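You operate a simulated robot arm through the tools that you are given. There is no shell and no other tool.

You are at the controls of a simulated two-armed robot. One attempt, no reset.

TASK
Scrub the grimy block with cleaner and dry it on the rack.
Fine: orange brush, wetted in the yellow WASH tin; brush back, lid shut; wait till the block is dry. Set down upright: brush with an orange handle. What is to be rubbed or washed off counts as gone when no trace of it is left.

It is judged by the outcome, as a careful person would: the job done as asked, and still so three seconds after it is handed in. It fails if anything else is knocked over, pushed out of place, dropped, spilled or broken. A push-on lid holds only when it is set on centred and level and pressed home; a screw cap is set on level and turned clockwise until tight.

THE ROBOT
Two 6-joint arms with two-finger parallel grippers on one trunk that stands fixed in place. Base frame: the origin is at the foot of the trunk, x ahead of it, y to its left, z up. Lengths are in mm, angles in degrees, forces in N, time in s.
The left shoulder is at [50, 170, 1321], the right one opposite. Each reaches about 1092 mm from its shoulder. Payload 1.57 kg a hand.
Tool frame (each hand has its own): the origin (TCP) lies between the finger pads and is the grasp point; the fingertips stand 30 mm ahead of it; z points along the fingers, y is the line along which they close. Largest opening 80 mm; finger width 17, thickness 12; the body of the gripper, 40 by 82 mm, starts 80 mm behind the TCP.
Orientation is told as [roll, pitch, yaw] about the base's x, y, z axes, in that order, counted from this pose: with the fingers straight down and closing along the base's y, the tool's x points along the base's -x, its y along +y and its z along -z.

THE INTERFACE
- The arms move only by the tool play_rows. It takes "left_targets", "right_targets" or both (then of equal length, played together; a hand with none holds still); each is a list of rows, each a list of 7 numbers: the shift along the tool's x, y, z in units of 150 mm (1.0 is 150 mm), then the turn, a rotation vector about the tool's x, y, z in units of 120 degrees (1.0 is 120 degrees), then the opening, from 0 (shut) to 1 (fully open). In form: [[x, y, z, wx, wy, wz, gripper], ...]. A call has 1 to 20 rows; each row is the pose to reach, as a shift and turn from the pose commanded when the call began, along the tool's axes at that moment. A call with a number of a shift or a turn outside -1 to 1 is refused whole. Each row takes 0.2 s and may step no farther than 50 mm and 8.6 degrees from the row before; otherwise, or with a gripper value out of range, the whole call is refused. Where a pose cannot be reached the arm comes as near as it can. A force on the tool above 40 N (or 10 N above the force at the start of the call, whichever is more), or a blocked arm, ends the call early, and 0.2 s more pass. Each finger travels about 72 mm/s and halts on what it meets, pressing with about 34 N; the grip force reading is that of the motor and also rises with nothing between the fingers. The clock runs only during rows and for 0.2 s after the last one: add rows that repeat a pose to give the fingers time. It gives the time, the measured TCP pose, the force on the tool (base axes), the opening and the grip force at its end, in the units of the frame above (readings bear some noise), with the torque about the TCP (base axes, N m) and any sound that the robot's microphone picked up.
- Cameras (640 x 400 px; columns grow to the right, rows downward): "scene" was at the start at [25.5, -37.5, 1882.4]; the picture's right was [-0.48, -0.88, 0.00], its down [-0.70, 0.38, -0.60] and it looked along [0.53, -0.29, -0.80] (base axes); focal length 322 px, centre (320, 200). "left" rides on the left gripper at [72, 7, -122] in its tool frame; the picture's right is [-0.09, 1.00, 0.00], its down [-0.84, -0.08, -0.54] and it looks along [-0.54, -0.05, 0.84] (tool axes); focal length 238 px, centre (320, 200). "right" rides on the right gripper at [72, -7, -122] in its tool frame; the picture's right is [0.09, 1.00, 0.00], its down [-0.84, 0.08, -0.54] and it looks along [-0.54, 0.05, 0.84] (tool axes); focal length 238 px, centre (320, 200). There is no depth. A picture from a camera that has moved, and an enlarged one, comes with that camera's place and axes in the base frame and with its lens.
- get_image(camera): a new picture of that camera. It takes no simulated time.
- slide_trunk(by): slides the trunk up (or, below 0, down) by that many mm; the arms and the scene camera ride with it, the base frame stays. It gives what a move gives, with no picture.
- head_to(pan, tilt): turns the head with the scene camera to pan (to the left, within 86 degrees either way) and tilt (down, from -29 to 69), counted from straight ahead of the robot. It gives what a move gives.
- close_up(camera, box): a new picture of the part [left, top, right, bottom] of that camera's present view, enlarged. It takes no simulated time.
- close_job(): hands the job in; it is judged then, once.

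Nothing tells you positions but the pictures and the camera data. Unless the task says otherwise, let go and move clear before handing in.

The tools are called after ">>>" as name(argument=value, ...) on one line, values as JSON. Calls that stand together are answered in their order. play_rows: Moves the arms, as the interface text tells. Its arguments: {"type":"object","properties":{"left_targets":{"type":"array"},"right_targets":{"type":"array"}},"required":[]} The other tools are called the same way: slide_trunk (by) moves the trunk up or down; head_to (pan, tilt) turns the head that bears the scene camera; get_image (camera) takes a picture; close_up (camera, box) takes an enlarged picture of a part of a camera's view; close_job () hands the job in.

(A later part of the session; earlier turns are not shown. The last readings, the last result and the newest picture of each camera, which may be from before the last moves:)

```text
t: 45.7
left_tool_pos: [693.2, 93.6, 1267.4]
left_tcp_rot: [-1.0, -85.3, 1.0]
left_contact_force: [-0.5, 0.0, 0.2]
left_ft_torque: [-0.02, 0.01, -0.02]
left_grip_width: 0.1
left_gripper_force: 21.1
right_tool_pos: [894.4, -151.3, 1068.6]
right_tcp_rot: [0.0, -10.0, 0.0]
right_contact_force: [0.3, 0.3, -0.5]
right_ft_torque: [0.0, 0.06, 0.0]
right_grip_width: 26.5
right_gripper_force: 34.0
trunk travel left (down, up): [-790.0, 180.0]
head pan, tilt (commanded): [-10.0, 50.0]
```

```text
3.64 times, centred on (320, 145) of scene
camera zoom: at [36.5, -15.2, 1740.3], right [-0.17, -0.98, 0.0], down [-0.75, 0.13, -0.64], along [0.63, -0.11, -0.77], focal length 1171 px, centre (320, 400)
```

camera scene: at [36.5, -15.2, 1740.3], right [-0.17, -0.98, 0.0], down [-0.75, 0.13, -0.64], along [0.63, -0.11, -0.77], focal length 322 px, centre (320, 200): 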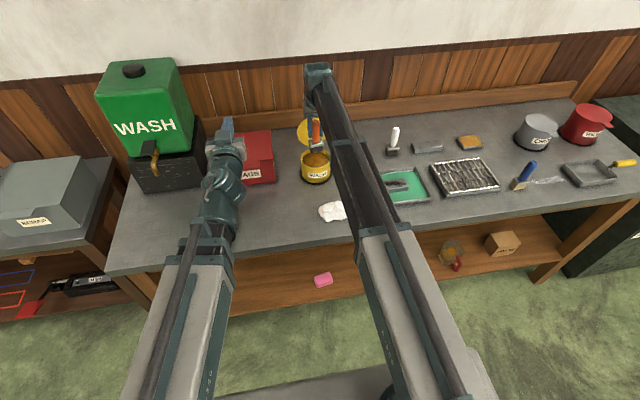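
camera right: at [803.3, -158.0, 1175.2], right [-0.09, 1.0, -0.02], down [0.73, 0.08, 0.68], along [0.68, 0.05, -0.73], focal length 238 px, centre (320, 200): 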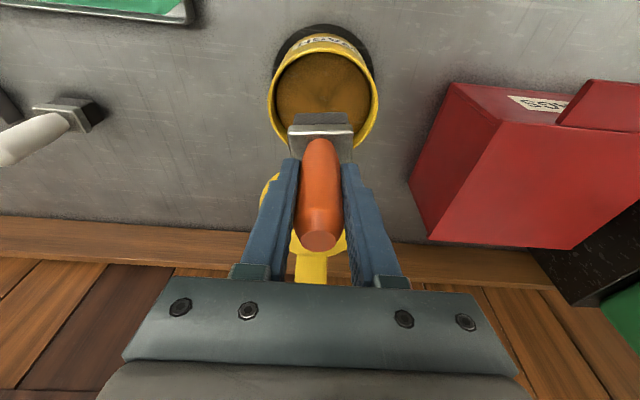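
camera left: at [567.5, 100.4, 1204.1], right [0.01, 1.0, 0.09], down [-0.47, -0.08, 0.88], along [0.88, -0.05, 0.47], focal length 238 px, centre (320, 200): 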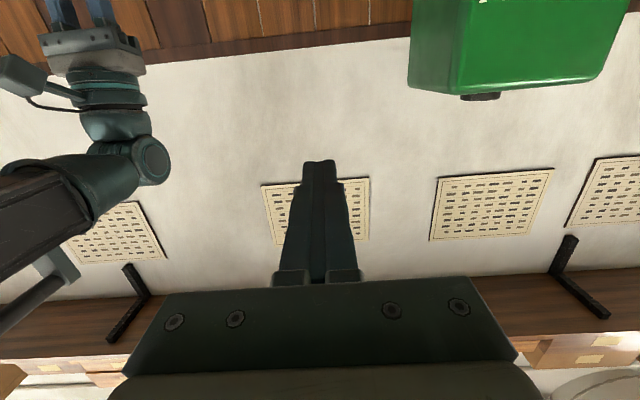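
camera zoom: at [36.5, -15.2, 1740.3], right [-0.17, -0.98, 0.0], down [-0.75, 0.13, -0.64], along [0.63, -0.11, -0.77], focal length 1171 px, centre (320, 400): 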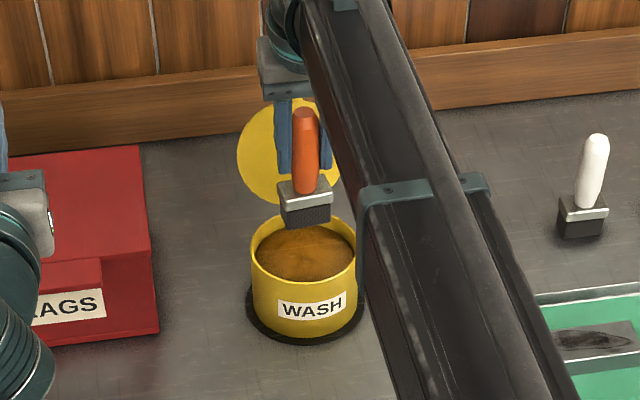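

Tin centre is (900, -150.5) and the brush is at (898, -152.5), so it's well centred. Lowering the brush into the liquid.

>>> slide_trunk(by=-50)

>>> get_image(camera="right")

>>> close_up(camera="scene", box=[270, 80, 370, 200])

```text
t: 46.6
left_tool_pos: [694.0, 94.6, 1215.7]
left_tcp_rot: [-1.1, -85.3, 1.0]
left_contact_force: [-0.5, 0.0, 0.8]
left_ft_torque: [-0.03, 0.01, -0.04]
left_grip_width: 0.0
left_gripper_force: 21.4
right_tool_pos: [895.4, -151.5, 1017.4]
right_tcp_rot: [0.0, -9.9, 0.0]
right_contact_force: [0.3, 0.3, -1.1]
right_ft_torque: [-0.03, 0.01, 0.02]
right_grip_width: 26.1
right_gripper_force: 33.8
trunk travel left (down, up): [-740.0, 230.0]
head pan, tilt (commanded): [-10.0, 50.0]
```

```text
taken
camera right: at [803.3, -157.9, 1125.2], right [-0.09, 1.0, -0.02], down [0.73, 0.08, 0.68], along [0.68, 0.05, -0.73], focal length 238 px, centre (320, 200)
```

right: 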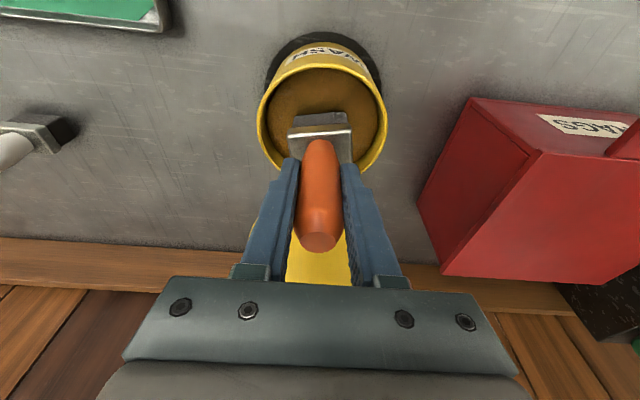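

```text
3.33 times, centred on (320, 140) of scene
camera zoom: at [36.5, -15.1, 1690.3], right [-0.17, -0.98, 0.0], down [-0.75, 0.13, -0.64], along [0.63, -0.11, -0.77], focal length 1074 px, centre (320, 400)
```

zoom: 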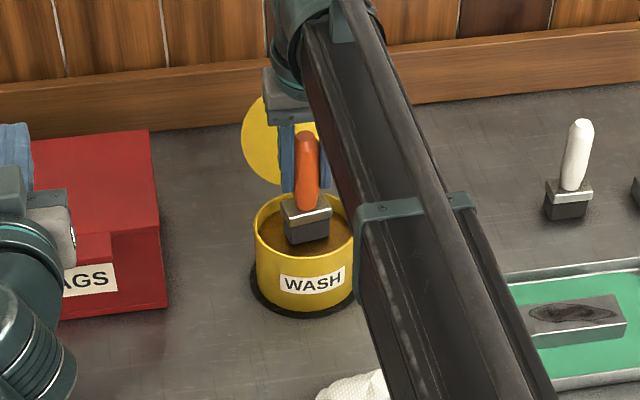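

The brush is entering the opening cleanly. Lowering 40 mm more so the bristles are submerged, then a short soak.

>>> slide_trunk(by=-38)

>>> get_image(camera="right")

>>> close_up(camera="scene", box=[280, 90, 360, 190])

```text
t: 47.2
left_tool_pos: [689.9, 94.5, 1193.8]
left_tcp_rot: [-1.8, -85.6, 1.7]
left_contact_force: [0.6, -0.2, 0.8]
left_ft_torque: [0.0, -0.01, -0.01]
left_grip_width: 0.2
left_gripper_force: 21.0
right_tool_pos: [892.2, -148.9, 995.2]
right_tcp_rot: [0.0, -10.5, 0.1]
right_contact_force: [-3.6, 0.9, 51.1]
right_ft_torque: [0.06, 0.09, 0.0]
right_grip_width: 26.3
right_gripper_force: 33.9
trunk travel left (down, up): [-713.0, 257.0]
head pan, tilt (commanded): [-10.0, 50.0]
stopped: the force on the tool passed its limit at 211 N (the readings are from after the stop); the commanded pose is now the measured one
```

```text
taken
camera right: at [798.5, -156.6, 1102.4], right [-0.09, 1.0, -0.02], down [0.72, 0.08, 0.69], along [0.68, 0.05, -0.73], focal length 238 px, centre (320, 200)
```

right: 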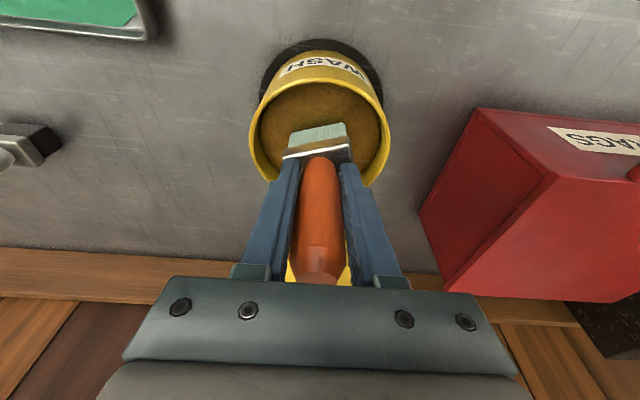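

```text
4.00 times, centred on (320, 140) of scene
camera zoom: at [29.3, -14.0, 1664.3], right [-0.17, -0.98, 0.0], down [-0.75, 0.13, -0.65], along [0.64, -0.11, -0.76], focal length 1288 px, centre (320, 440)
```

zoom: 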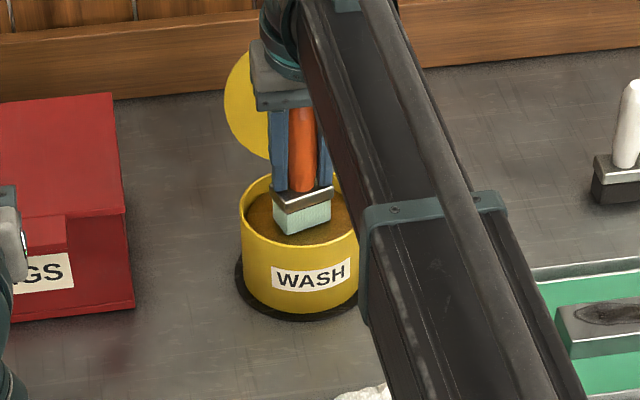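

The liquid surface is effectively firm at about z 912, and the bristles have changed colour, so they're wet. But the push made the brush slip a little in the grip. I'll raise at once and inspect.

>>> slide_trunk(by=12)

>>> get_image(camera="right")

>>> close_up(camera="scene", box=[280, 90, 360, 190])

```text
t: 47.9
left_tool_pos: [695.4, 94.5, 1201.0]
left_tcp_rot: [-1.1, -85.3, 1.0]
left_contact_force: [0.2, -0.3, -0.8]
left_ft_torque: [-0.03, -0.02, -0.01]
left_grip_width: 0.0
left_gripper_force: 21.2
right_tool_pos: [896.0, -150.5, 1002.0]
right_tcp_rot: [-0.1, -10.2, 0.1]
right_contact_force: [-0.2, 0.7, -0.8]
right_ft_torque: [0.01, 0.0, 0.02]
right_grip_width: 25.9
right_gripper_force: 34.3
trunk travel left (down, up): [-725.0, 245.0]
head pan, tilt (commanded): [-10.0, 50.0]
```

```text
taken
camera right: at [803.6, -157.7, 1109.8], right [-0.09, 1.0, -0.02], down [0.73, 0.08, 0.68], along [0.68, 0.05, -0.73], focal length 238 px, centre (320, 200)
```

right: 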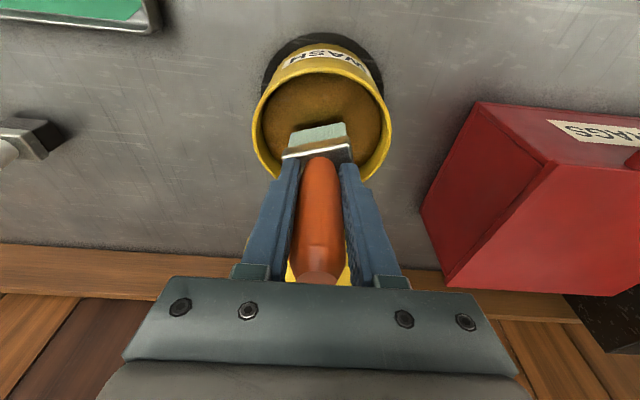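

```text
4.00 times, centred on (320, 140) of scene
camera zoom: at [36.9, -15.2, 1675.4], right [-0.17, -0.98, 0.0], down [-0.75, 0.13, -0.64], along [0.63, -0.11, -0.77], focal length 1288 px, centre (320, 440)
```

zoom: 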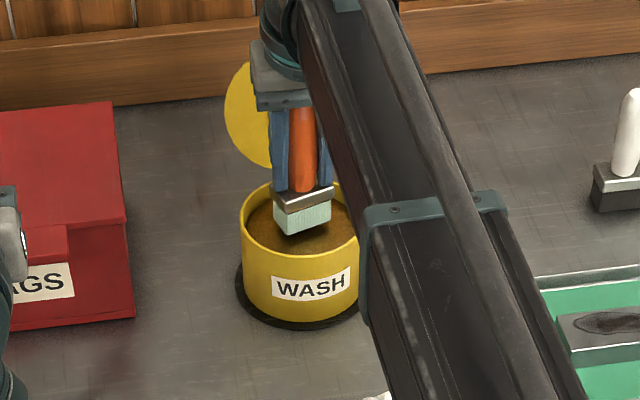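

I'll look closely at how the brush now sits in the grip.

>>> close_up(camera="right", box=[240, 100, 400, 290])

>>> close_up(camera="scene", box=[295, 105, 345, 165])

```text
2.11 times, centred on (320, 195) of right
camera zoom: at [803.6, -157.7, 1109.8], right [-0.09, 1.0, -0.02], down [0.73, 0.08, 0.68], along [0.68, 0.05, -0.73], focal length 502 px, centre (320, 210)
```

zoom: 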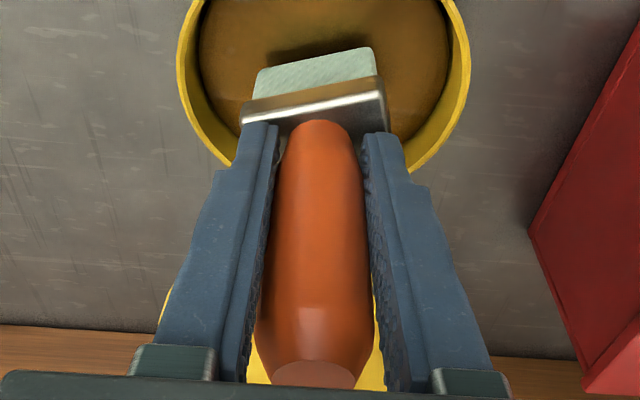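

```text
6.67 times, centred on (320, 135) of scene
camera zoom: at [36.9, -15.2, 1675.4], right [-0.17, -0.98, 0.0], down [-0.75, 0.13, -0.64], along [0.63, -0.11, -0.77], focal length 2147 px, centre (320, 633)
```

zoom: 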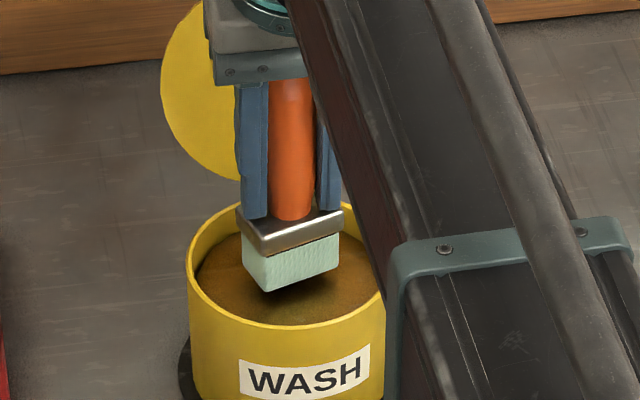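

The brush slid about 13 mm up in the grip and turned roughly 9° about its handle, but it's still upright and firmly held. I'll lift it clear, let it drain over the tin, then carry it toward the tray.

>>> slide_trunk(by=45)

>>> play_rows(right_targets=[[0, 0, 0, 0, 0, 0, 0], [0, 0, 0, 0, 0, 0, 0], [0, 0, 0, 0, 0, 0, 0], [0, 0, 0, 0, 0, 0, 0], [0, 0, 0, 0, 0, 0, 0], [0, 0, 0, 0, 0, 0, 0], [0, 0, 0, 0, 0, 0, 0], [0, 0, 0, 0, 0, 0, 0]])

>>> get_image(camera="right")

>>> close_up(camera="scene", box=[280, 80, 360, 190])

```text
t: 48.7
left_tool_pos: [696.2, 93.2, 1246.6]
left_tcp_rot: [-1.1, -85.3, 0.9]
left_contact_force: [0.4, -0.3, 0.7]
left_ft_torque: [-0.02, -0.01, -0.01]
left_grip_width: 0.0
left_gripper_force: 21.5
right_tool_pos: [895.9, -149.8, 1046.8]
right_tcp_rot: [-0.1, -10.3, 0.0]
right_contact_force: [0.2, 0.1, -1.0]
right_ft_torque: [-0.01, 0.01, 0.0]
right_grip_width: 26.0
right_gripper_force: 33.4
trunk travel left (down, up): [-770.0, 200.0]
head pan, tilt (commanded): [-10.0, 50.0]
```

```text
t: 50.5
left_tool_pos: [695.4, 93.9, 1246.2]
left_tcp_rot: [-1.1, -85.3, 1.1]
left_contact_force: [0.0, 1.0, 0.4]
left_ft_torque: [-0.03, -0.01, 0.03]
left_grip_width: 0.2
left_gripper_force: 20.9
right_tool_pos: [894.9, -150.1, 1049.3]
right_tcp_rot: [0.0, -10.1, 0.0]
right_contact_force: [-0.3, 0.7, 0.0]
right_ft_torque: [0.03, 0.0, 0.01]
right_grip_width: 26.1
right_gripper_force: 33.9
trunk travel left (down, up): [-770.0, 200.0]
head pan, tilt (commanded): [-10.0, 50.0]
```

```text
taken
camera right: at [803.3, -157.5, 1155.3], right [-0.09, 1.0, -0.02], down [0.73, 0.08, 0.68], along [0.68, 0.05, -0.73], focal length 238 px, centre (320, 200)
```

right: 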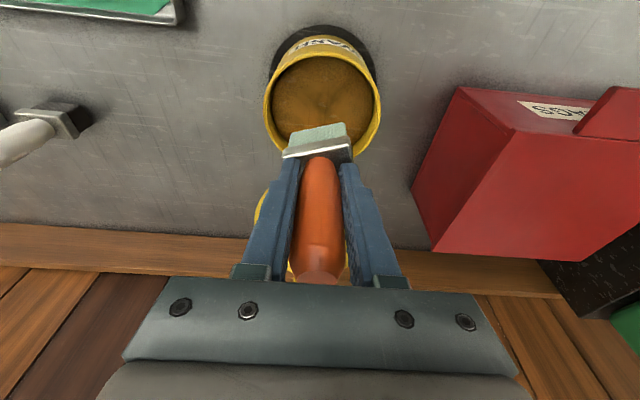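

```text
3.64 times, centred on (320, 135) of scene
camera zoom: at [36.5, -15.1, 1720.7], right [-0.17, -0.98, 0.0], down [-0.75, 0.13, -0.64], along [0.63, -0.11, -0.77], focal length 1171 px, centre (320, 436)
```

zoom: 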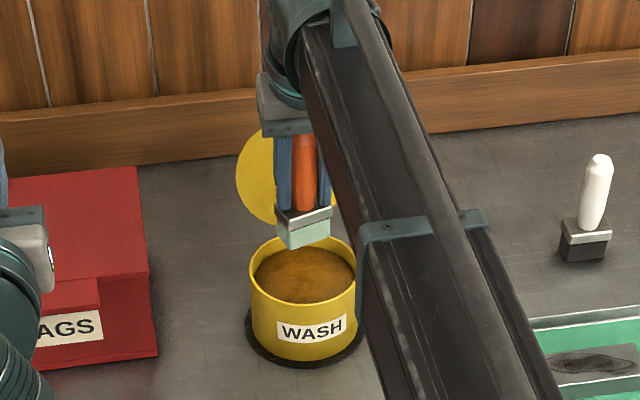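

The bristles are wet, the lid holds, and nothing dripped. Moving over to the block, turning the hand 9° on the way so the bristles line up with it.

>>> play_rows(right_targets=[[0.105, -0.22, -0.019, 0.0033, 0, 0.0185, 0], [0.21, -0.435, -0.038, 0.0066, 0, 0.037, 0], [0.315, -0.65, -0.056, 0.0099, 0, 0.0555, 0], [0.42, -0.87, -0.075, 0.0131, 0, 0.0739, 0], [0.42, -0.87, -0.075, 0.0131, 0, 0.0739, 0]])

>>> play_rows(right_targets=[[0.07, -0.231, -0.012, 0, 0, 0, 0], [0.14, -0.463, -0.025, 0, 0, 0, 0], [0.21, -0.694, -0.037, 0, 0, 0, 0], [0.281, -0.926, -0.05, 0, 0, 0, 0], [0.281, -0.926, -0.05, 0, 0, 0, 0]])

>>> get_image(camera="right")

>>> get_image(camera="scene")

```text
t: 51.7
left_tool_pos: [695.3, 94.1, 1247.0]
left_tcp_rot: [-1.1, -85.2, 1.0]
left_contact_force: [-0.4, 0.3, 0.1]
left_ft_torque: [-0.01, 0.0, 0.0]
left_grip_width: 0.0
left_gripper_force: 21.2
right_tool_pos: [832.0, -281.4, 1049.3]
right_tcp_rot: [0.1, -10.2, -9.1]
right_contact_force: [0.6, 0.4, -0.7]
right_ft_torque: [0.0, 0.0, -0.01]
right_grip_width: 25.8
right_gripper_force: 33.8
trunk travel left (down, up): [-770.0, 200.0]
head pan, tilt (commanded): [-10.0, 50.0]
```

```text
t: 52.9
left_tool_pos: [695.4, 94.9, 1247.5]
left_tcp_rot: [-1.2, -85.3, 1.1]
left_contact_force: [-0.3, -0.2, 1.3]
left_ft_torque: [-0.01, 0.04, -0.02]
left_grip_width: 0.0
left_gripper_force: 21.1
right_tool_pos: [767.3, -411.6, 1048.5]
right_tcp_rot: [0.0, -10.3, -9.0]
right_contact_force: [0.6, -1.0, -0.8]
right_ft_torque: [-0.03, 0.02, 0.02]
right_grip_width: 26.0
right_gripper_force: 33.9
trunk travel left (down, up): [-770.0, 200.0]
head pan, tilt (commanded): [-10.0, 50.0]
```

```text
taken
camera right: at [675.9, -405.2, 1155.3], right [0.07, 1.0, -0.01], down [0.73, -0.04, 0.68], along [0.68, -0.06, -0.73], focal length 238 px, centre (320, 200)
```

right: 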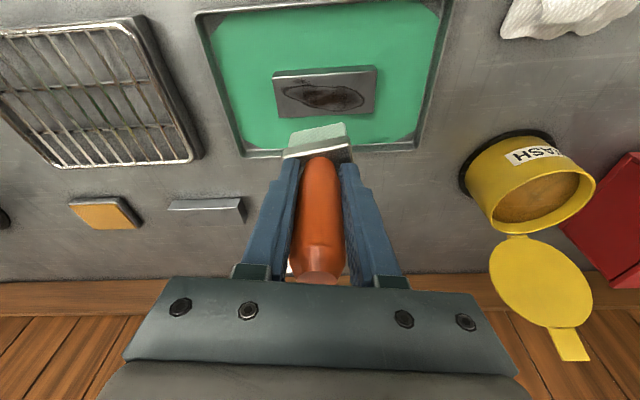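

```text
taken
camera scene: at [36.6, -15.0, 1720.7], right [-0.17, -0.98, 0.0], down [-0.75, 0.13, -0.64], along [0.63, -0.11, -0.77], focal length 322 px, centre (320, 200)
```

scene: 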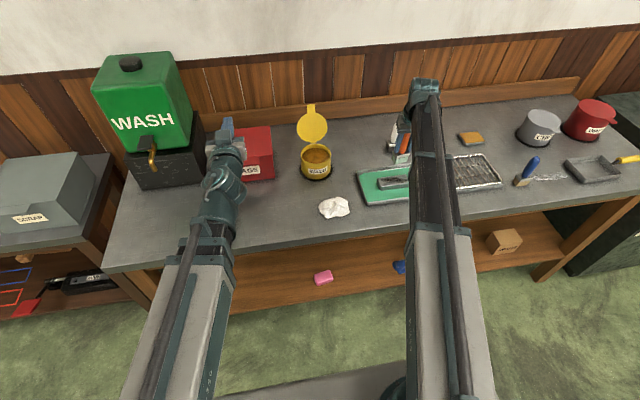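

The wet brush is above the tray with the block just in front of it in view. I'll zoom in to get the block's exact place relative to the bristles.

>>> close_up(camera="right", box=[230, 40, 420, 180])

>>> close_up(camera="scene", box=[340, 100, 440, 220])

```text
2.86 times, centred on (325, 110) of right
camera zoom: at [675.9, -405.2, 1155.3], right [0.07, 1.0, -0.01], down [0.73, -0.04, 0.68], along [0.68, -0.06, -0.73], focal length 681 px, centre (306, 457)
```

zoom: 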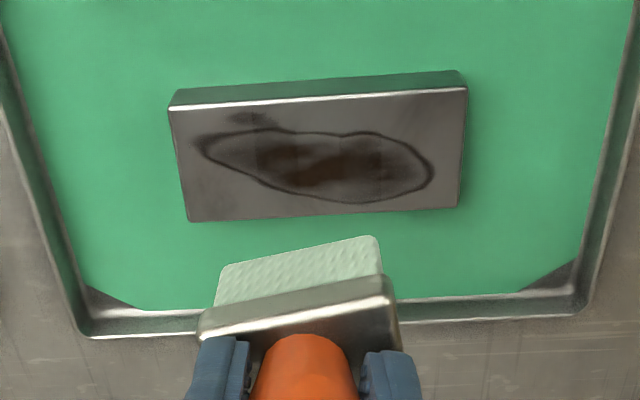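

```text
3.33 times, centred on (390, 160) of scene
camera zoom: at [36.6, -15.0, 1720.7], right [-0.17, -0.98, 0.0], down [-0.75, 0.13, -0.64], along [0.63, -0.11, -0.77], focal length 1074 px, centre (87, 333)
```

zoom: 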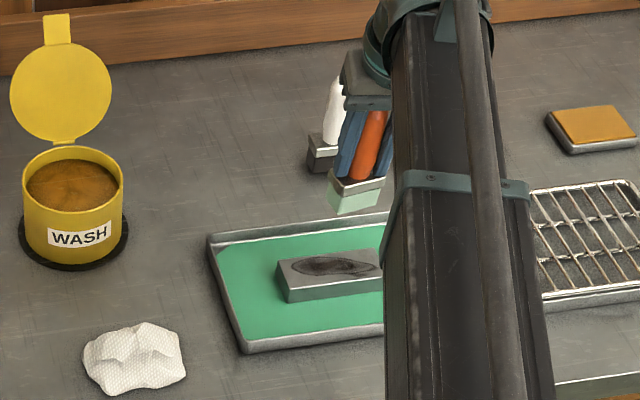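

The block top spans x 746–789 and y -464 to -357, centred at (767, -410). The brush still sits about 7° askew and slightly ahead of the TCP, so I'll turn the hand a bit more, centre it over the block and lower partway.

>>> play_rows(right_targets=[[0.069, 0.027, -0.012, 0.0102, 0, 0.0575, 0], [0.069, 0.027, -0.012, 0.0102, 0, 0.0575, 0]])

>>> slide_trunk(by=-60)

>>> get_image(camera="right")

>>> close_up(camera="right", box=[220, 40, 420, 190])

>>> close_up(camera="scene", box=[340, 100, 440, 220])

```text
t: 53.5
left_tool_pos: [695.4, 93.2, 1247.2]
left_tcp_rot: [-1.1, -85.3, 1.0]
left_contact_force: [0.8, 0.5, 0.3]
left_ft_torque: [0.02, -0.01, 0.0]
left_grip_width: 0.0
left_gripper_force: 21.2
right_tool_pos: [759.4, -407.2, 1048.5]
right_tcp_rot: [0.2, -10.3, -16.0]
right_contact_force: [0.3, 0.0, -1.1]
right_ft_torque: [0.01, 0.01, 0.05]
right_grip_width: 25.9
right_gripper_force: 33.8
trunk travel left (down, up): [-770.0, 200.0]
head pan, tilt (commanded): [-10.0, 50.0]
```

```text
t: 54.5
left_tool_pos: [695.1, 93.7, 1187.6]
left_tcp_rot: [-1.1, -85.3, 1.1]
left_contact_force: [-0.1, -0.3, -0.5]
left_ft_torque: [0.0, -0.02, -0.03]
left_grip_width: 0.1
left_gripper_force: 21.1
right_tool_pos: [757.8, -407.9, 988.6]
right_tcp_rot: [0.1, -10.2, -16.0]
right_contact_force: [-0.5, 0.0, 0.2]
right_ft_torque: [0.0, 0.02, -0.03]
right_grip_width: 25.7
right_gripper_force: 34.2
trunk travel left (down, up): [-710.0, 260.0]
head pan, tilt (commanded): [-10.0, 50.0]
```

```text
taken
camera right: at [667.7, -388.8, 1095.5], right [0.19, 0.98, -0.01], down [0.72, -0.13, 0.68], along [0.67, -0.14, -0.73], focal length 238 px, centre (320, 200)
```

right: 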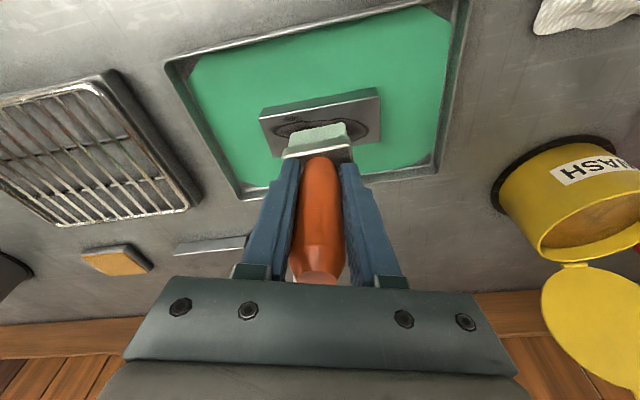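

```text
2.67 times, centred on (320, 115) of right
camera zoom: at [667.7, -388.8, 1095.5], right [0.19, 0.98, -0.01], down [0.72, -0.13, 0.68], along [0.67, -0.14, -0.73], focal length 636 px, centre (320, 427)
```

zoom: 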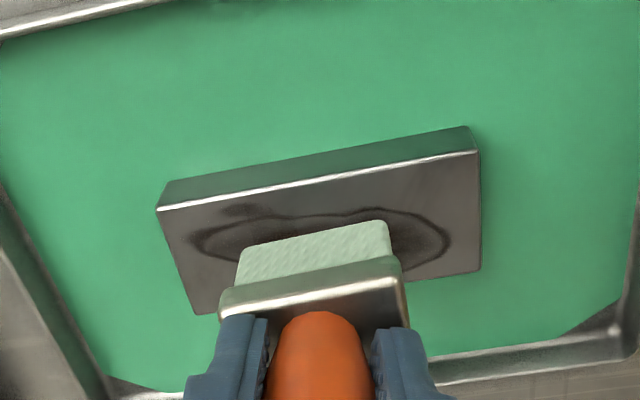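

```text
3.33 times, centred on (390, 160) of scene
camera zoom: at [36.2, -15.1, 1660.7], right [-0.17, -0.98, 0.0], down [-0.75, 0.13, -0.64], along [0.63, -0.11, -0.77], focal length 1074 px, centre (87, 333)
```

zoom: 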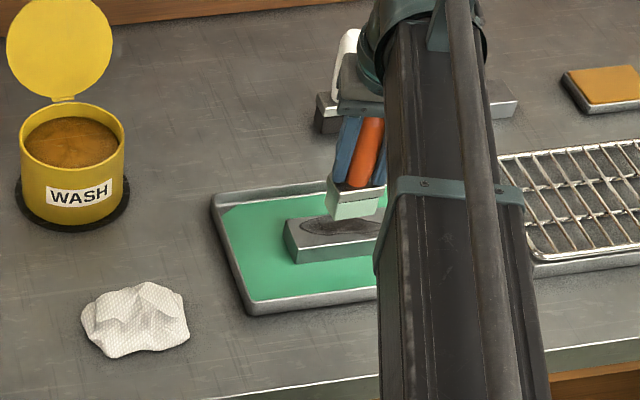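

The bristles are now parallel to the block and about 20 mm above it. Creeping down in small steps and watching the force.

>>> slide_trunk(by=-14)

>>> slide_trunk(by=-3)

>>> close_up(camera="right", box=[220, 40, 420, 190])

```text
t: 55.1
left_tool_pos: [693.3, 95.6, 1172.8]
left_tcp_rot: [-1.1, -85.3, 1.1]
left_contact_force: [-0.8, 0.2, -0.2]
left_ft_torque: [-0.01, 0.0, 0.03]
left_grip_width: 0.0
left_gripper_force: 21.2
right_tool_pos: [759.1, -407.3, 975.1]
right_tcp_rot: [0.1, -10.1, -16.0]
right_contact_force: [-0.1, -0.7, -1.0]
right_ft_torque: [0.01, -0.03, 0.0]
right_grip_width: 25.8
right_gripper_force: 34.4
trunk travel left (down, up): [-696.0, 274.0]
head pan, tilt (commanded): [-10.0, 50.0]
```

```text
t: 55.7
left_tool_pos: [695.1, 93.3, 1170.8]
left_tcp_rot: [-1.2, -85.3, 1.1]
left_contact_force: [-0.3, 0.3, 1.0]
left_ft_torque: [0.01, 0.0, 0.03]
left_grip_width: 0.0
left_gripper_force: 21.5
right_tool_pos: [758.3, -408.5, 971.8]
right_tcp_rot: [0.0, -10.2, -16.0]
right_contact_force: [-0.3, 0.0, 0.4]
right_ft_torque: [0.05, -0.01, 0.02]
right_grip_width: 26.1
right_gripper_force: 34.0
trunk travel left (down, up): [-693.0, 277.0]
head pan, tilt (commanded): [-10.0, 50.0]
```

```text
2.67 times, centred on (320, 115) of right
camera zoom: at [667.8, -388.8, 1078.4], right [0.19, 0.98, -0.01], down [0.72, -0.13, 0.68], along [0.67, -0.14, -0.73], focal length 636 px, centre (320, 427)
```

zoom: 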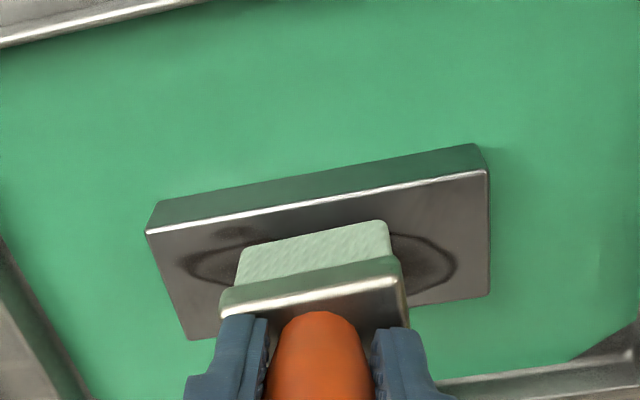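

Still no contact. Continuing down in 2 mm steps.

>>> slide_trunk(by=-2)

>>> slide_trunk(by=-2)

>>> slide_trunk(by=-1.5)

```text
t: 56.2
left_tool_pos: [695.4, 94.0, 1167.6]
left_tcp_rot: [-1.1, -85.3, 1.0]
left_contact_force: [-0.4, 0.6, -1.2]
left_ft_torque: [-0.01, -0.01, 0.0]
left_grip_width: 0.0
left_gripper_force: 20.5
right_tool_pos: [757.5, -408.6, 969.8]
right_tcp_rot: [0.1, -10.2, -16.0]
right_contact_force: [-0.1, 0.6, -1.5]
right_ft_torque: [-0.01, 0.0, 0.0]
right_grip_width: 26.2
right_gripper_force: 34.0
trunk travel left (down, up): [-691.0, 279.0]
head pan, tilt (commanded): [-10.0, 50.0]
```

```text
t: 56.7
left_tool_pos: [695.0, 94.1, 1166.5]
left_tcp_rot: [-1.1, -85.3, 0.9]
left_contact_force: [0.2, 0.3, 0.6]
left_ft_torque: [-0.01, 0.01, 0.0]
left_grip_width: 0.1
left_gripper_force: 21.5
right_tool_pos: [759.1, -407.3, 967.8]
right_tcp_rot: [0.1, -10.2, -16.0]
right_contact_force: [-0.5, 0.4, -0.2]
right_ft_torque: [0.01, 0.02, 0.02]
right_grip_width: 25.9
right_gripper_force: 34.3
trunk travel left (down, up): [-689.0, 281.0]
head pan, tilt (commanded): [-10.0, 50.0]
```

```text
t: 57.2
left_tool_pos: [694.6, 94.0, 1165.9]
left_tcp_rot: [-1.1, -85.4, 1.0]
left_contact_force: [-0.1, 0.5, 0.3]
left_ft_torque: [-0.01, 0.0, -0.01]
left_grip_width: 0.0
left_gripper_force: 22.0
right_tool_pos: [759.1, -406.6, 966.0]
right_tcp_rot: [0.2, -10.1, -16.0]
right_contact_force: [-1.1, -0.7, -0.6]
right_ft_torque: [-0.01, 0.0, -0.02]
right_grip_width: 25.8
right_gripper_force: 33.8
trunk travel left (down, up): [-688.0, 282.0]
head pan, tilt (commanded): [-10.0, 50.0]
```

>>> slide_trunk(by=-2)

>>> slide_trunk(by=-2)

>>> close_up(camera="right", box=[220, 40, 420, 190])

>>> close_up(camera="scene", box=[360, 120, 420, 190])

```text
t: 57.7
left_tool_pos: [694.8, 94.4, 1162.2]
left_tcp_rot: [-1.0, -85.3, 1.0]
left_contact_force: [-0.5, 0.2, 0.0]
left_ft_torque: [0.02, 0.01, 0.0]
left_grip_width: 0.0
left_gripper_force: 21.3
right_tool_pos: [757.7, -407.9, 963.6]
right_tcp_rot: [0.1, -10.2, -16.0]
right_contact_force: [0.0, -0.1, -0.5]
right_ft_torque: [-0.02, -0.01, 0.0]
right_grip_width: 26.0
right_gripper_force: 33.6
trunk travel left (down, up): [-686.0, 284.0]
head pan, tilt (commanded): [-10.0, 50.0]
```

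```text
t: 58.3
left_tool_pos: [694.4, 93.5, 1161.2]
left_tcp_rot: [-1.1, -85.3, 1.0]
left_contact_force: [-0.3, 0.2, 0.0]
left_ft_torque: [0.01, -0.05, -0.01]
left_grip_width: 0.0
left_gripper_force: 21.1
right_tool_pos: [757.7, -406.6, 962.8]
right_tcp_rot: [0.2, -10.3, -16.0]
right_contact_force: [-0.3, 0.5, -0.1]
right_ft_torque: [-0.02, 0.02, 0.01]
right_grip_width: 26.0
right_gripper_force: 33.6
trunk travel left (down, up): [-684.0, 286.0]
head pan, tilt (commanded): [-10.0, 50.0]
```

```text
2.67 times, centred on (320, 115) of right
camera zoom: at [667.8, -388.8, 1068.8], right [0.19, 0.98, -0.01], down [0.72, -0.13, 0.68], along [0.67, -0.14, -0.73], focal length 636 px, centre (320, 427)
```

zoom: 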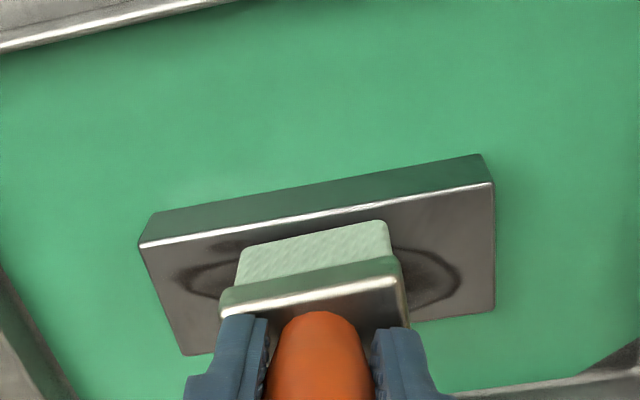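

```text
5.71 times, centred on (390, 155) of scene
camera zoom: at [36.4, -15.1, 1634.2], right [-0.17, -0.98, 0.0], down [-0.75, 0.13, -0.64], along [0.63, -0.11, -0.77], focal length 1840 px, centre (-80, 457)
```

zoom: 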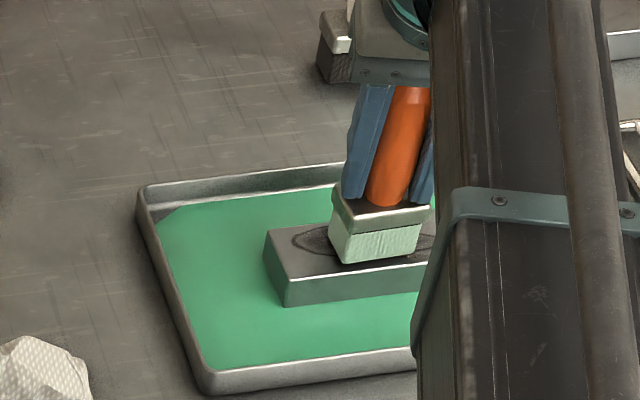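

Not touching yet, but visibly close. More small steps.

>>> slide_trunk(by=-2)

>>> slide_trunk(by=-2)

>>> slide_trunk(by=-2)

>>> close_up(camera="right", box=[220, 40, 420, 190])

```text
t: 58.8
left_tool_pos: [695.3, 94.8, 1159.3]
left_tcp_rot: [-1.0, -85.3, 1.0]
left_contact_force: [-0.5, -0.4, -0.4]
left_ft_torque: [0.02, 0.0, -0.01]
left_grip_width: 0.1
left_gripper_force: 21.3
right_tool_pos: [757.1, -406.7, 959.0]
right_tcp_rot: [0.1, -10.2, -16.0]
right_contact_force: [0.2, 0.9, -1.0]
right_ft_torque: [-0.01, 0.0, 0.03]
right_grip_width: 26.1
right_gripper_force: 34.3
trunk travel left (down, up): [-682.0, 288.0]
head pan, tilt (commanded): [-10.0, 50.0]
```

```text
t: 59.3
left_tool_pos: [694.3, 94.7, 1156.7]
left_tcp_rot: [-1.3, -85.5, 1.3]
left_contact_force: [0.5, 0.0, 0.2]
left_ft_torque: [-0.01, 0.02, 0.0]
left_grip_width: 0.0
left_gripper_force: 21.7
right_tool_pos: [756.6, -406.6, 958.8]
right_tcp_rot: [0.1, -10.3, -16.1]
right_contact_force: [2.1, -0.5, 10.7]
right_ft_torque: [-0.11, -0.06, 0.02]
right_grip_width: 25.8
right_gripper_force: 34.1
trunk travel left (down, up): [-680.0, 290.0]
head pan, tilt (commanded): [-10.0, 50.0]
```

```text
t: 59.8
left_tool_pos: [692.7, 93.9, 1156.3]
left_tcp_rot: [-1.9, -85.5, 1.8]
left_contact_force: [-0.5, 0.5, -0.1]
left_ft_torque: [0.01, 0.02, -0.01]
left_grip_width: 0.0
left_gripper_force: 21.6
right_tool_pos: [757.4, -406.1, 958.9]
right_tcp_rot: [0.1, -10.5, -16.0]
right_contact_force: [7.5, -4.4, 36.9]
right_ft_torque: [-0.16, -0.43, -0.03]
right_grip_width: 25.7
right_gripper_force: 33.8
trunk travel left (down, up): [-678.0, 292.0]
head pan, tilt (commanded): [-10.0, 50.0]
```

```text
2.67 times, centred on (320, 115) of right
camera zoom: at [666.6, -388.3, 1065.0], right [0.19, 0.98, -0.02], down [0.72, -0.13, 0.69], along [0.67, -0.14, -0.73], focal length 636 px, centre (320, 427)
```

zoom: 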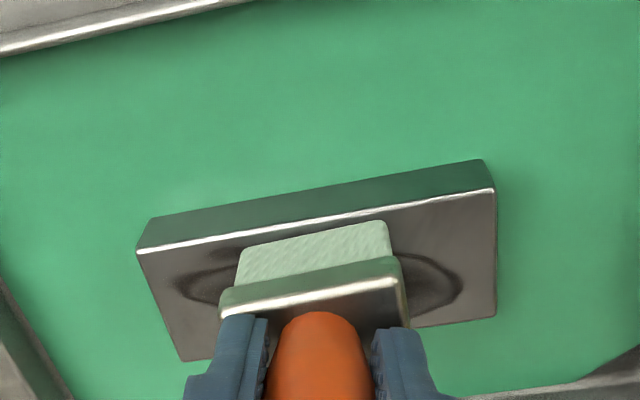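

Contact at TCP z≈959. I'll ease off to a light pressure and do a first scrubbing stroke along the block.

>>> slide_trunk(by=1.5)

>>> play_rows(right_targets=[[0.027, 0.096, -0.005, 0, 0, 0, 0], [0.054, 0.192, -0.01, 0, 0, 0, 0], [0.027, 0.096, -0.005, 0, 0, 0, 0], [0, 0, 0, 0, 0, 0, 0], [-0.027, -0.096, 0.005, 0, 0, 0, 0], [-0.054, -0.192, 0.01, 0, 0, 0, 0], [-0.027, -0.096, 0.005, 0, 0, 0, 0], [0, 0, 0, 0, 0, 0, 0]])

>>> close_up(camera="right", box=[220, 40, 420, 190])

>>> close_up(camera="scene", box=[360, 120, 420, 190])

```text
t: 60.3
left_tool_pos: [693.6, 93.8, 1156.6]
left_tcp_rot: [-1.6, -85.4, 1.5]
left_contact_force: [0.0, 1.0, 1.3]
left_ft_torque: [-0.04, -0.01, -0.02]
left_grip_width: 0.0
left_gripper_force: 20.5
right_tool_pos: [757.9, -407.5, 959.4]
right_tcp_rot: [0.1, -10.3, -16.0]
right_contact_force: [8.1, -4.0, 24.4]
right_ft_torque: [-0.2, -0.49, -0.05]
right_grip_width: 26.0
right_gripper_force: 34.0
trunk travel left (down, up): [-679.0, 291.0]
head pan, tilt (commanded): [-10.0, 50.0]
```

```text
t: 62.1
left_tool_pos: [694.3, 93.0, 1157.2]
left_tcp_rot: [-1.1, -85.4, 1.1]
left_contact_force: [-0.5, 0.1, 0.3]
left_ft_torque: [0.01, 0.01, 0.03]
left_grip_width: 0.0
left_gripper_force: 21.6
right_tool_pos: [755.6, -408.8, 959.9]
right_tcp_rot: [0.0, -10.3, -16.0]
right_contact_force: [-0.3, -7.3, 17.9]
right_ft_torque: [-0.39, 0.07, 0.03]
right_grip_width: 25.9
right_gripper_force: 34.0
trunk travel left (down, up): [-679.0, 291.0]
head pan, tilt (commanded): [-10.0, 50.0]
```

```text
2.67 times, centred on (320, 115) of right
camera zoom: at [665.1, -391.0, 1065.3], right [0.19, 0.98, -0.02], down [0.72, -0.13, 0.68], along [0.67, -0.14, -0.73], focal length 636 px, centre (320, 427)
```

zoom: 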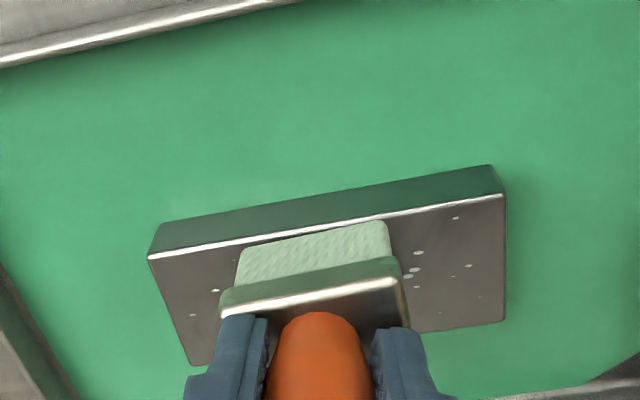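

```text
5.71 times, centred on (390, 155) of scene
camera zoom: at [34.4, -15.1, 1629.8], right [-0.17, -0.98, 0.0], down [-0.75, 0.13, -0.64], along [0.63, -0.11, -0.77], focal length 1840 px, centre (-80, 457)
```

zoom: 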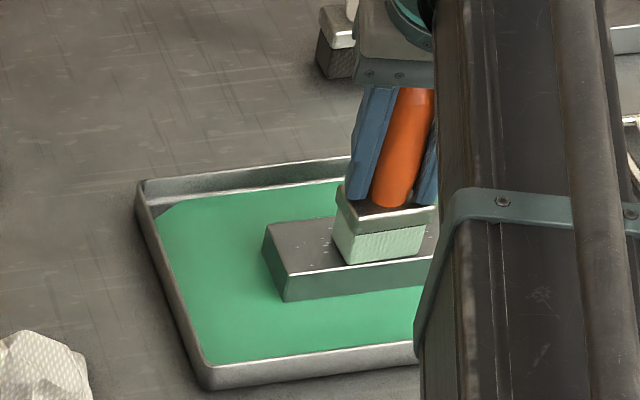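

Excellent, the grime is lifting and suds are showing. I'll scrub two more lanes, front and back, so the whole top face is covered.

>>> play_rows(right_targets=[[0.0505, -0.0147, -0.0091, 0, 0, 0, 0], [0.0775, 0.0813, -0.0141, 0, 0, 0, 0], [0.1045, 0.1773, -0.0191, 0, 0, 0, 0], [0.0775, 0.0813, -0.0141, 0, 0, 0, 0], [0.0505, -0.0147, -0.0091, 0, 0, 0, 0], [0.0235, -0.1107, -0.0041, 0, 0, 0, 0], [-0.0035, -0.2067, 0.0009, 0, 0, 0, 0], [0.0235, -0.1107, -0.0041, 0, 0, 0, 0], [0.0505, -0.0147, -0.0091, 0, 0, 0, 0], [0, 0, 0, 0, 0, 0, 0], [-0.0505, 0.0147, 0.0091, 0, 0, 0, 0], [-0.0235, 0.1107, 0.0041, 0, 0, 0, 0], [0.0035, 0.2067, -0.0009, 0, 0, 0, 0], [-0.0235, 0.1107, 0.0041, 0, 0, 0, 0], [-0.0505, 0.0147, 0.0091, 0, 0, 0, 0], [-0.0775, -0.0813, 0.0141, 0, 0, 0, 0], [-0.1045, -0.1773, 0.0191, 0, 0, 0, 0], [-0.0775, -0.0813, 0.0141, 0, 0, 0, 0], [-0.0505, 0.0147, 0.0091, 0, 0, 0, 0], [0, 0, 0, 0, 0, 0, 0]])

>>> close_up(camera="right", box=[220, 40, 420, 190])

>>> close_up(camera="scene", box=[360, 120, 420, 190])

```text
t: 66.3
left_tool_pos: [693.7, 95.4, 1157.3]
left_tcp_rot: [-1.5, -85.3, 1.5]
left_contact_force: [0.0, 0.6, -0.1]
left_ft_torque: [-0.01, -0.03, -0.01]
left_grip_width: 0.0
left_gripper_force: 20.7
right_tool_pos: [759.9, -404.6, 958.2]
right_tcp_rot: [0.1, -10.3, -15.9]
right_contact_force: [7.8, -4.1, 19.0]
right_ft_torque: [-0.26, -0.44, 0.03]
right_grip_width: 25.8
right_gripper_force: 33.9
trunk travel left (down, up): [-679.0, 291.0]
head pan, tilt (commanded): [-10.0, 50.0]
```

```text
2.67 times, centred on (320, 115) of right
camera zoom: at [668.8, -386.3, 1065.1], right [0.19, 0.98, -0.01], down [0.72, -0.13, 0.68], along [0.67, -0.14, -0.73], focal length 636 px, centre (320, 427)
```

zoom: 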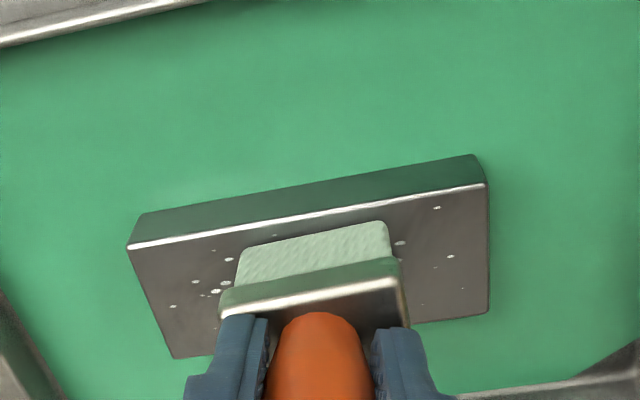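

```text
5.71 times, centred on (390, 155) of scene
camera zoom: at [35.3, -14.3, 1629.8], right [-0.17, -0.98, 0.0], down [-0.75, 0.13, -0.64], along [0.63, -0.11, -0.77], focal length 1840 px, centre (-80, 457)
```

zoom: 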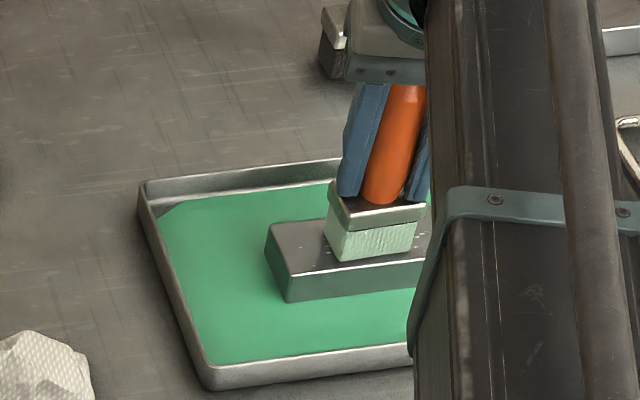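

The visible top looks clean. I'll lift the brush and move it aside to inspect the whole block.

>>> slide_trunk(by=70)

>>> play_rows(right_targets=[[-0.19, 0.055, 0.034, 0, 0, 0, 0], [-0.378, 0.11, 0.068, 0, 0, 0, 0], [-0.378, 0.11, 0.068, 0, 0, 0, 0]])

>>> close_up(camera="right", box=[220, 20, 420, 170])

>>> get_image(camera="right")

>>> close_up(camera="scene", box=[350, 120, 430, 210])

```text
t: 67.4
left_tool_pos: [695.9, 93.5, 1225.6]
left_tcp_rot: [-1.1, -85.4, 1.1]
left_contact_force: [-0.7, -0.1, 0.3]
left_ft_torque: [0.03, -0.01, -0.02]
left_grip_width: 0.1
left_gripper_force: 21.7
right_tool_pos: [759.4, -405.6, 1028.3]
right_tcp_rot: [0.1, -10.2, -16.0]
right_contact_force: [-0.1, 0.9, -0.4]
right_ft_torque: [0.03, 0.02, -0.03]
right_grip_width: 26.1
right_gripper_force: 34.1
trunk travel left (down, up): [-749.0, 221.0]
head pan, tilt (commanded): [-10.0, 50.0]
```

```text
t: 68.2
left_tool_pos: [696.0, 94.6, 1226.0]
left_tcp_rot: [-1.1, -85.4, 1.1]
left_contact_force: [0.1, -0.3, 0.8]
left_ft_torque: [0.0, 0.0, 0.0]
left_grip_width: 0.0
left_gripper_force: 21.6
right_tool_pos: [820.4, -403.4, 1027.1]
right_tcp_rot: [0.1, -10.2, -16.0]
right_contact_force: [-0.3, -0.8, -0.9]
right_ft_torque: [0.0, -0.01, 0.01]
right_grip_width: 25.8
right_gripper_force: 33.9
trunk travel left (down, up): [-749.0, 221.0]
head pan, tilt (commanded): [-10.0, 50.0]
```

```text
2.67 times, centred on (320, 95) of right
camera zoom: at [729.8, -384.9, 1134.4], right [0.19, 0.98, -0.01], down [0.72, -0.13, 0.68], along [0.67, -0.14, -0.73], focal length 636 px, centre (320, 480)
```

zoom: 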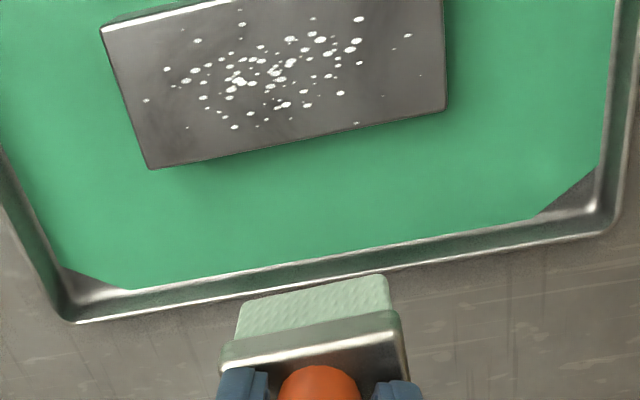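

```text
taken
camera right: at [729.8, -384.9, 1134.4], right [0.19, 0.98, -0.01], down [0.72, -0.13, 0.68], along [0.67, -0.14, -0.73], focal length 238 px, centre (320, 200)
```

right: 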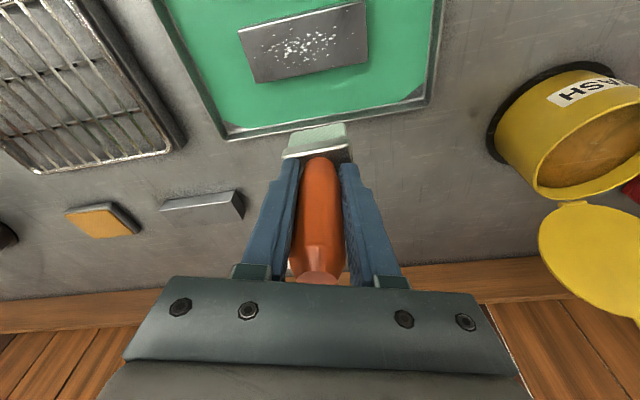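

```text
4.44 times, centred on (390, 165) of scene
camera zoom: at [36.3, -15.1, 1699.7], right [-0.17, -0.98, 0.0], down [-0.75, 0.13, -0.64], along [0.63, -0.11, -0.77], focal length 1431 px, centre (9, 356)
```

zoom: 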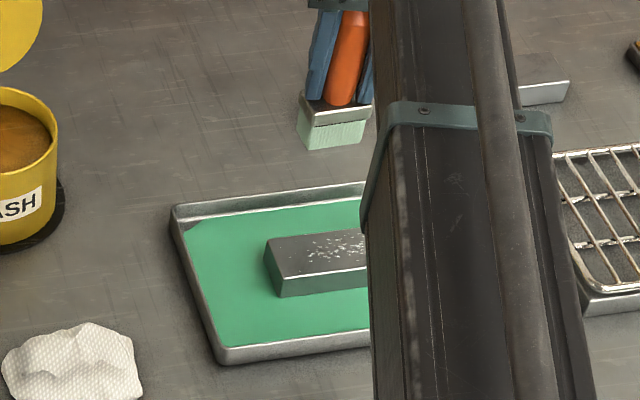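

The grime appears gone under a layer of suds. I'll look closer for any faint residue before putting the brush away.

>>> close_up(camera="right", box=[225, 0, 385, 90])

>>> play_rows(right_targets=[[-0.1, 0.02, 0.02, 0, 0, 0, 0], [0.1, -0.05, -0.02, 0, 0, 0, 0], [0.2, -0.08, -0.035, 0, 0, 0, 0]])

>>> close_up(camera="right", box=[225, 10, 385, 140])

```text
4.00 times, centred on (305, 45) of right
camera zoom: at [729.8, -384.9, 1134.4], right [0.19, 0.98, -0.01], down [0.72, -0.13, 0.68], along [0.67, -0.14, -0.73], focal length 953 px, centre (380, 820)
```

zoom: 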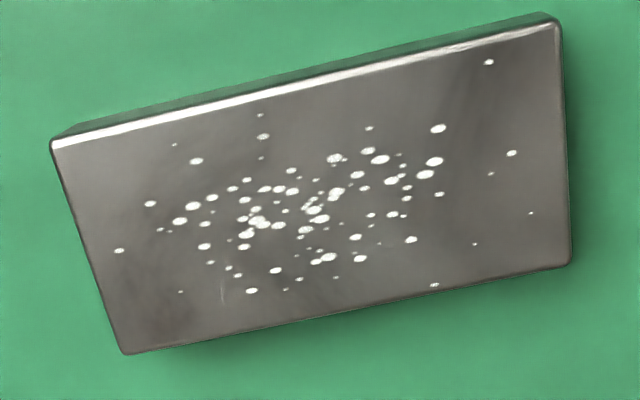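

```text
t: 69.0
left_tool_pos: [694.9, 93.5, 1226.4]
left_tcp_rot: [-1.1, -85.4, 1.1]
left_contact_force: [-0.2, 0.2, 0.2]
left_ft_torque: [0.0, -0.02, -0.01]
left_grip_width: 0.1
left_gripper_force: 21.1
right_tool_pos: [786.2, -407.2, 1028.5]
right_tcp_rot: [0.1, -10.2, -16.1]
right_contact_force: [0.7, 0.6, -0.8]
right_ft_torque: [-0.01, 0.01, 0.02]
right_grip_width: 25.9
right_gripper_force: 34.0
trunk travel left (down, up): [-749.0, 221.0]
head pan, tilt (commanded): [-10.0, 50.0]
```

```text
3.08 times, centred on (305, 75) of right
camera zoom: at [696.0, -389.1, 1134.3], right [0.19, 0.98, -0.01], down [0.72, -0.13, 0.68], along [0.67, -0.14, -0.73], focal length 733 px, centre (366, 585)
```

zoom: 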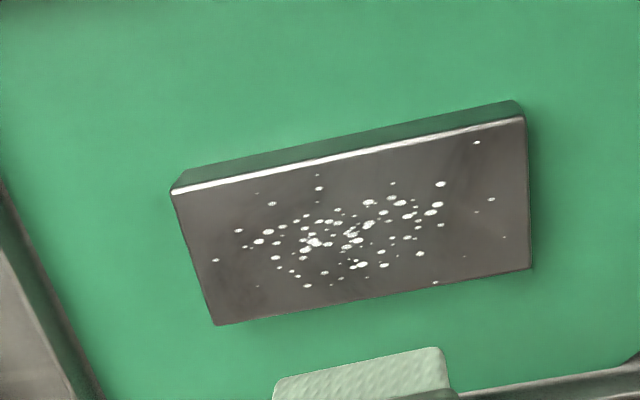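

No grime visible, only suds. To be thorough about "no trace", I'll give it one more light pass over all lanes.

>>> play_rows(right_targets=[[0.09, -0.026, -0.016, 0, 0, 0, 0], [0.177, -0.051, -0.032, 0, 0, 0, 0], [0.177, -0.051, -0.032, 0, 0, 0, 0]])

>>> slide_trunk(by=-65)

>>> slide_trunk(by=-3.5)

```text
t: 69.8
left_tool_pos: [695.8, 94.0, 1224.6]
left_tcp_rot: [-1.1, -85.3, 1.0]
left_contact_force: [0.7, 0.1, -0.8]
left_ft_torque: [0.03, 0.01, 0.03]
left_grip_width: 0.0
left_gripper_force: 21.4
right_tool_pos: [758.2, -406.7, 1027.3]
right_tcp_rot: [0.0, -10.1, -16.0]
right_contact_force: [0.4, 0.3, -1.1]
right_ft_torque: [0.02, 0.02, 0.02]
right_grip_width: 26.0
right_gripper_force: 34.0
trunk travel left (down, up): [-749.0, 221.0]
head pan, tilt (commanded): [-10.0, 50.0]
```

```text
t: 70.8
left_tool_pos: [696.2, 93.2, 1159.8]
left_tcp_rot: [-1.2, -85.3, 1.0]
left_contact_force: [-0.9, -0.2, -0.3]
left_ft_torque: [0.03, -0.02, -0.01]
left_grip_width: 0.0
left_gripper_force: 21.1
right_tool_pos: [758.6, -407.0, 963.9]
right_tcp_rot: [0.1, -10.3, -16.0]
right_contact_force: [1.0, -0.6, -0.9]
right_ft_torque: [0.02, -0.01, 0.03]
right_grip_width: 25.9
right_gripper_force: 33.9
trunk travel left (down, up): [-684.0, 286.0]
head pan, tilt (commanded): [-10.0, 50.0]
```

```text
t: 71.4
left_tool_pos: [695.3, 94.0, 1157.3]
left_tcp_rot: [-1.0, -85.3, 1.0]
left_contact_force: [0.8, -0.4, 0.1]
left_ft_torque: [-0.02, 0.02, 0.01]
left_grip_width: 0.0
left_gripper_force: 21.3
right_tool_pos: [758.6, -408.4, 958.5]
right_tcp_rot: [0.1, -10.2, -16.1]
right_contact_force: [-0.2, -0.3, 0.6]
right_ft_torque: [0.0, 0.0, -0.03]
right_grip_width: 26.0
right_gripper_force: 34.0
trunk travel left (down, up): [-681.0, 289.0]
head pan, tilt (commanded): [-10.0, 50.0]
```

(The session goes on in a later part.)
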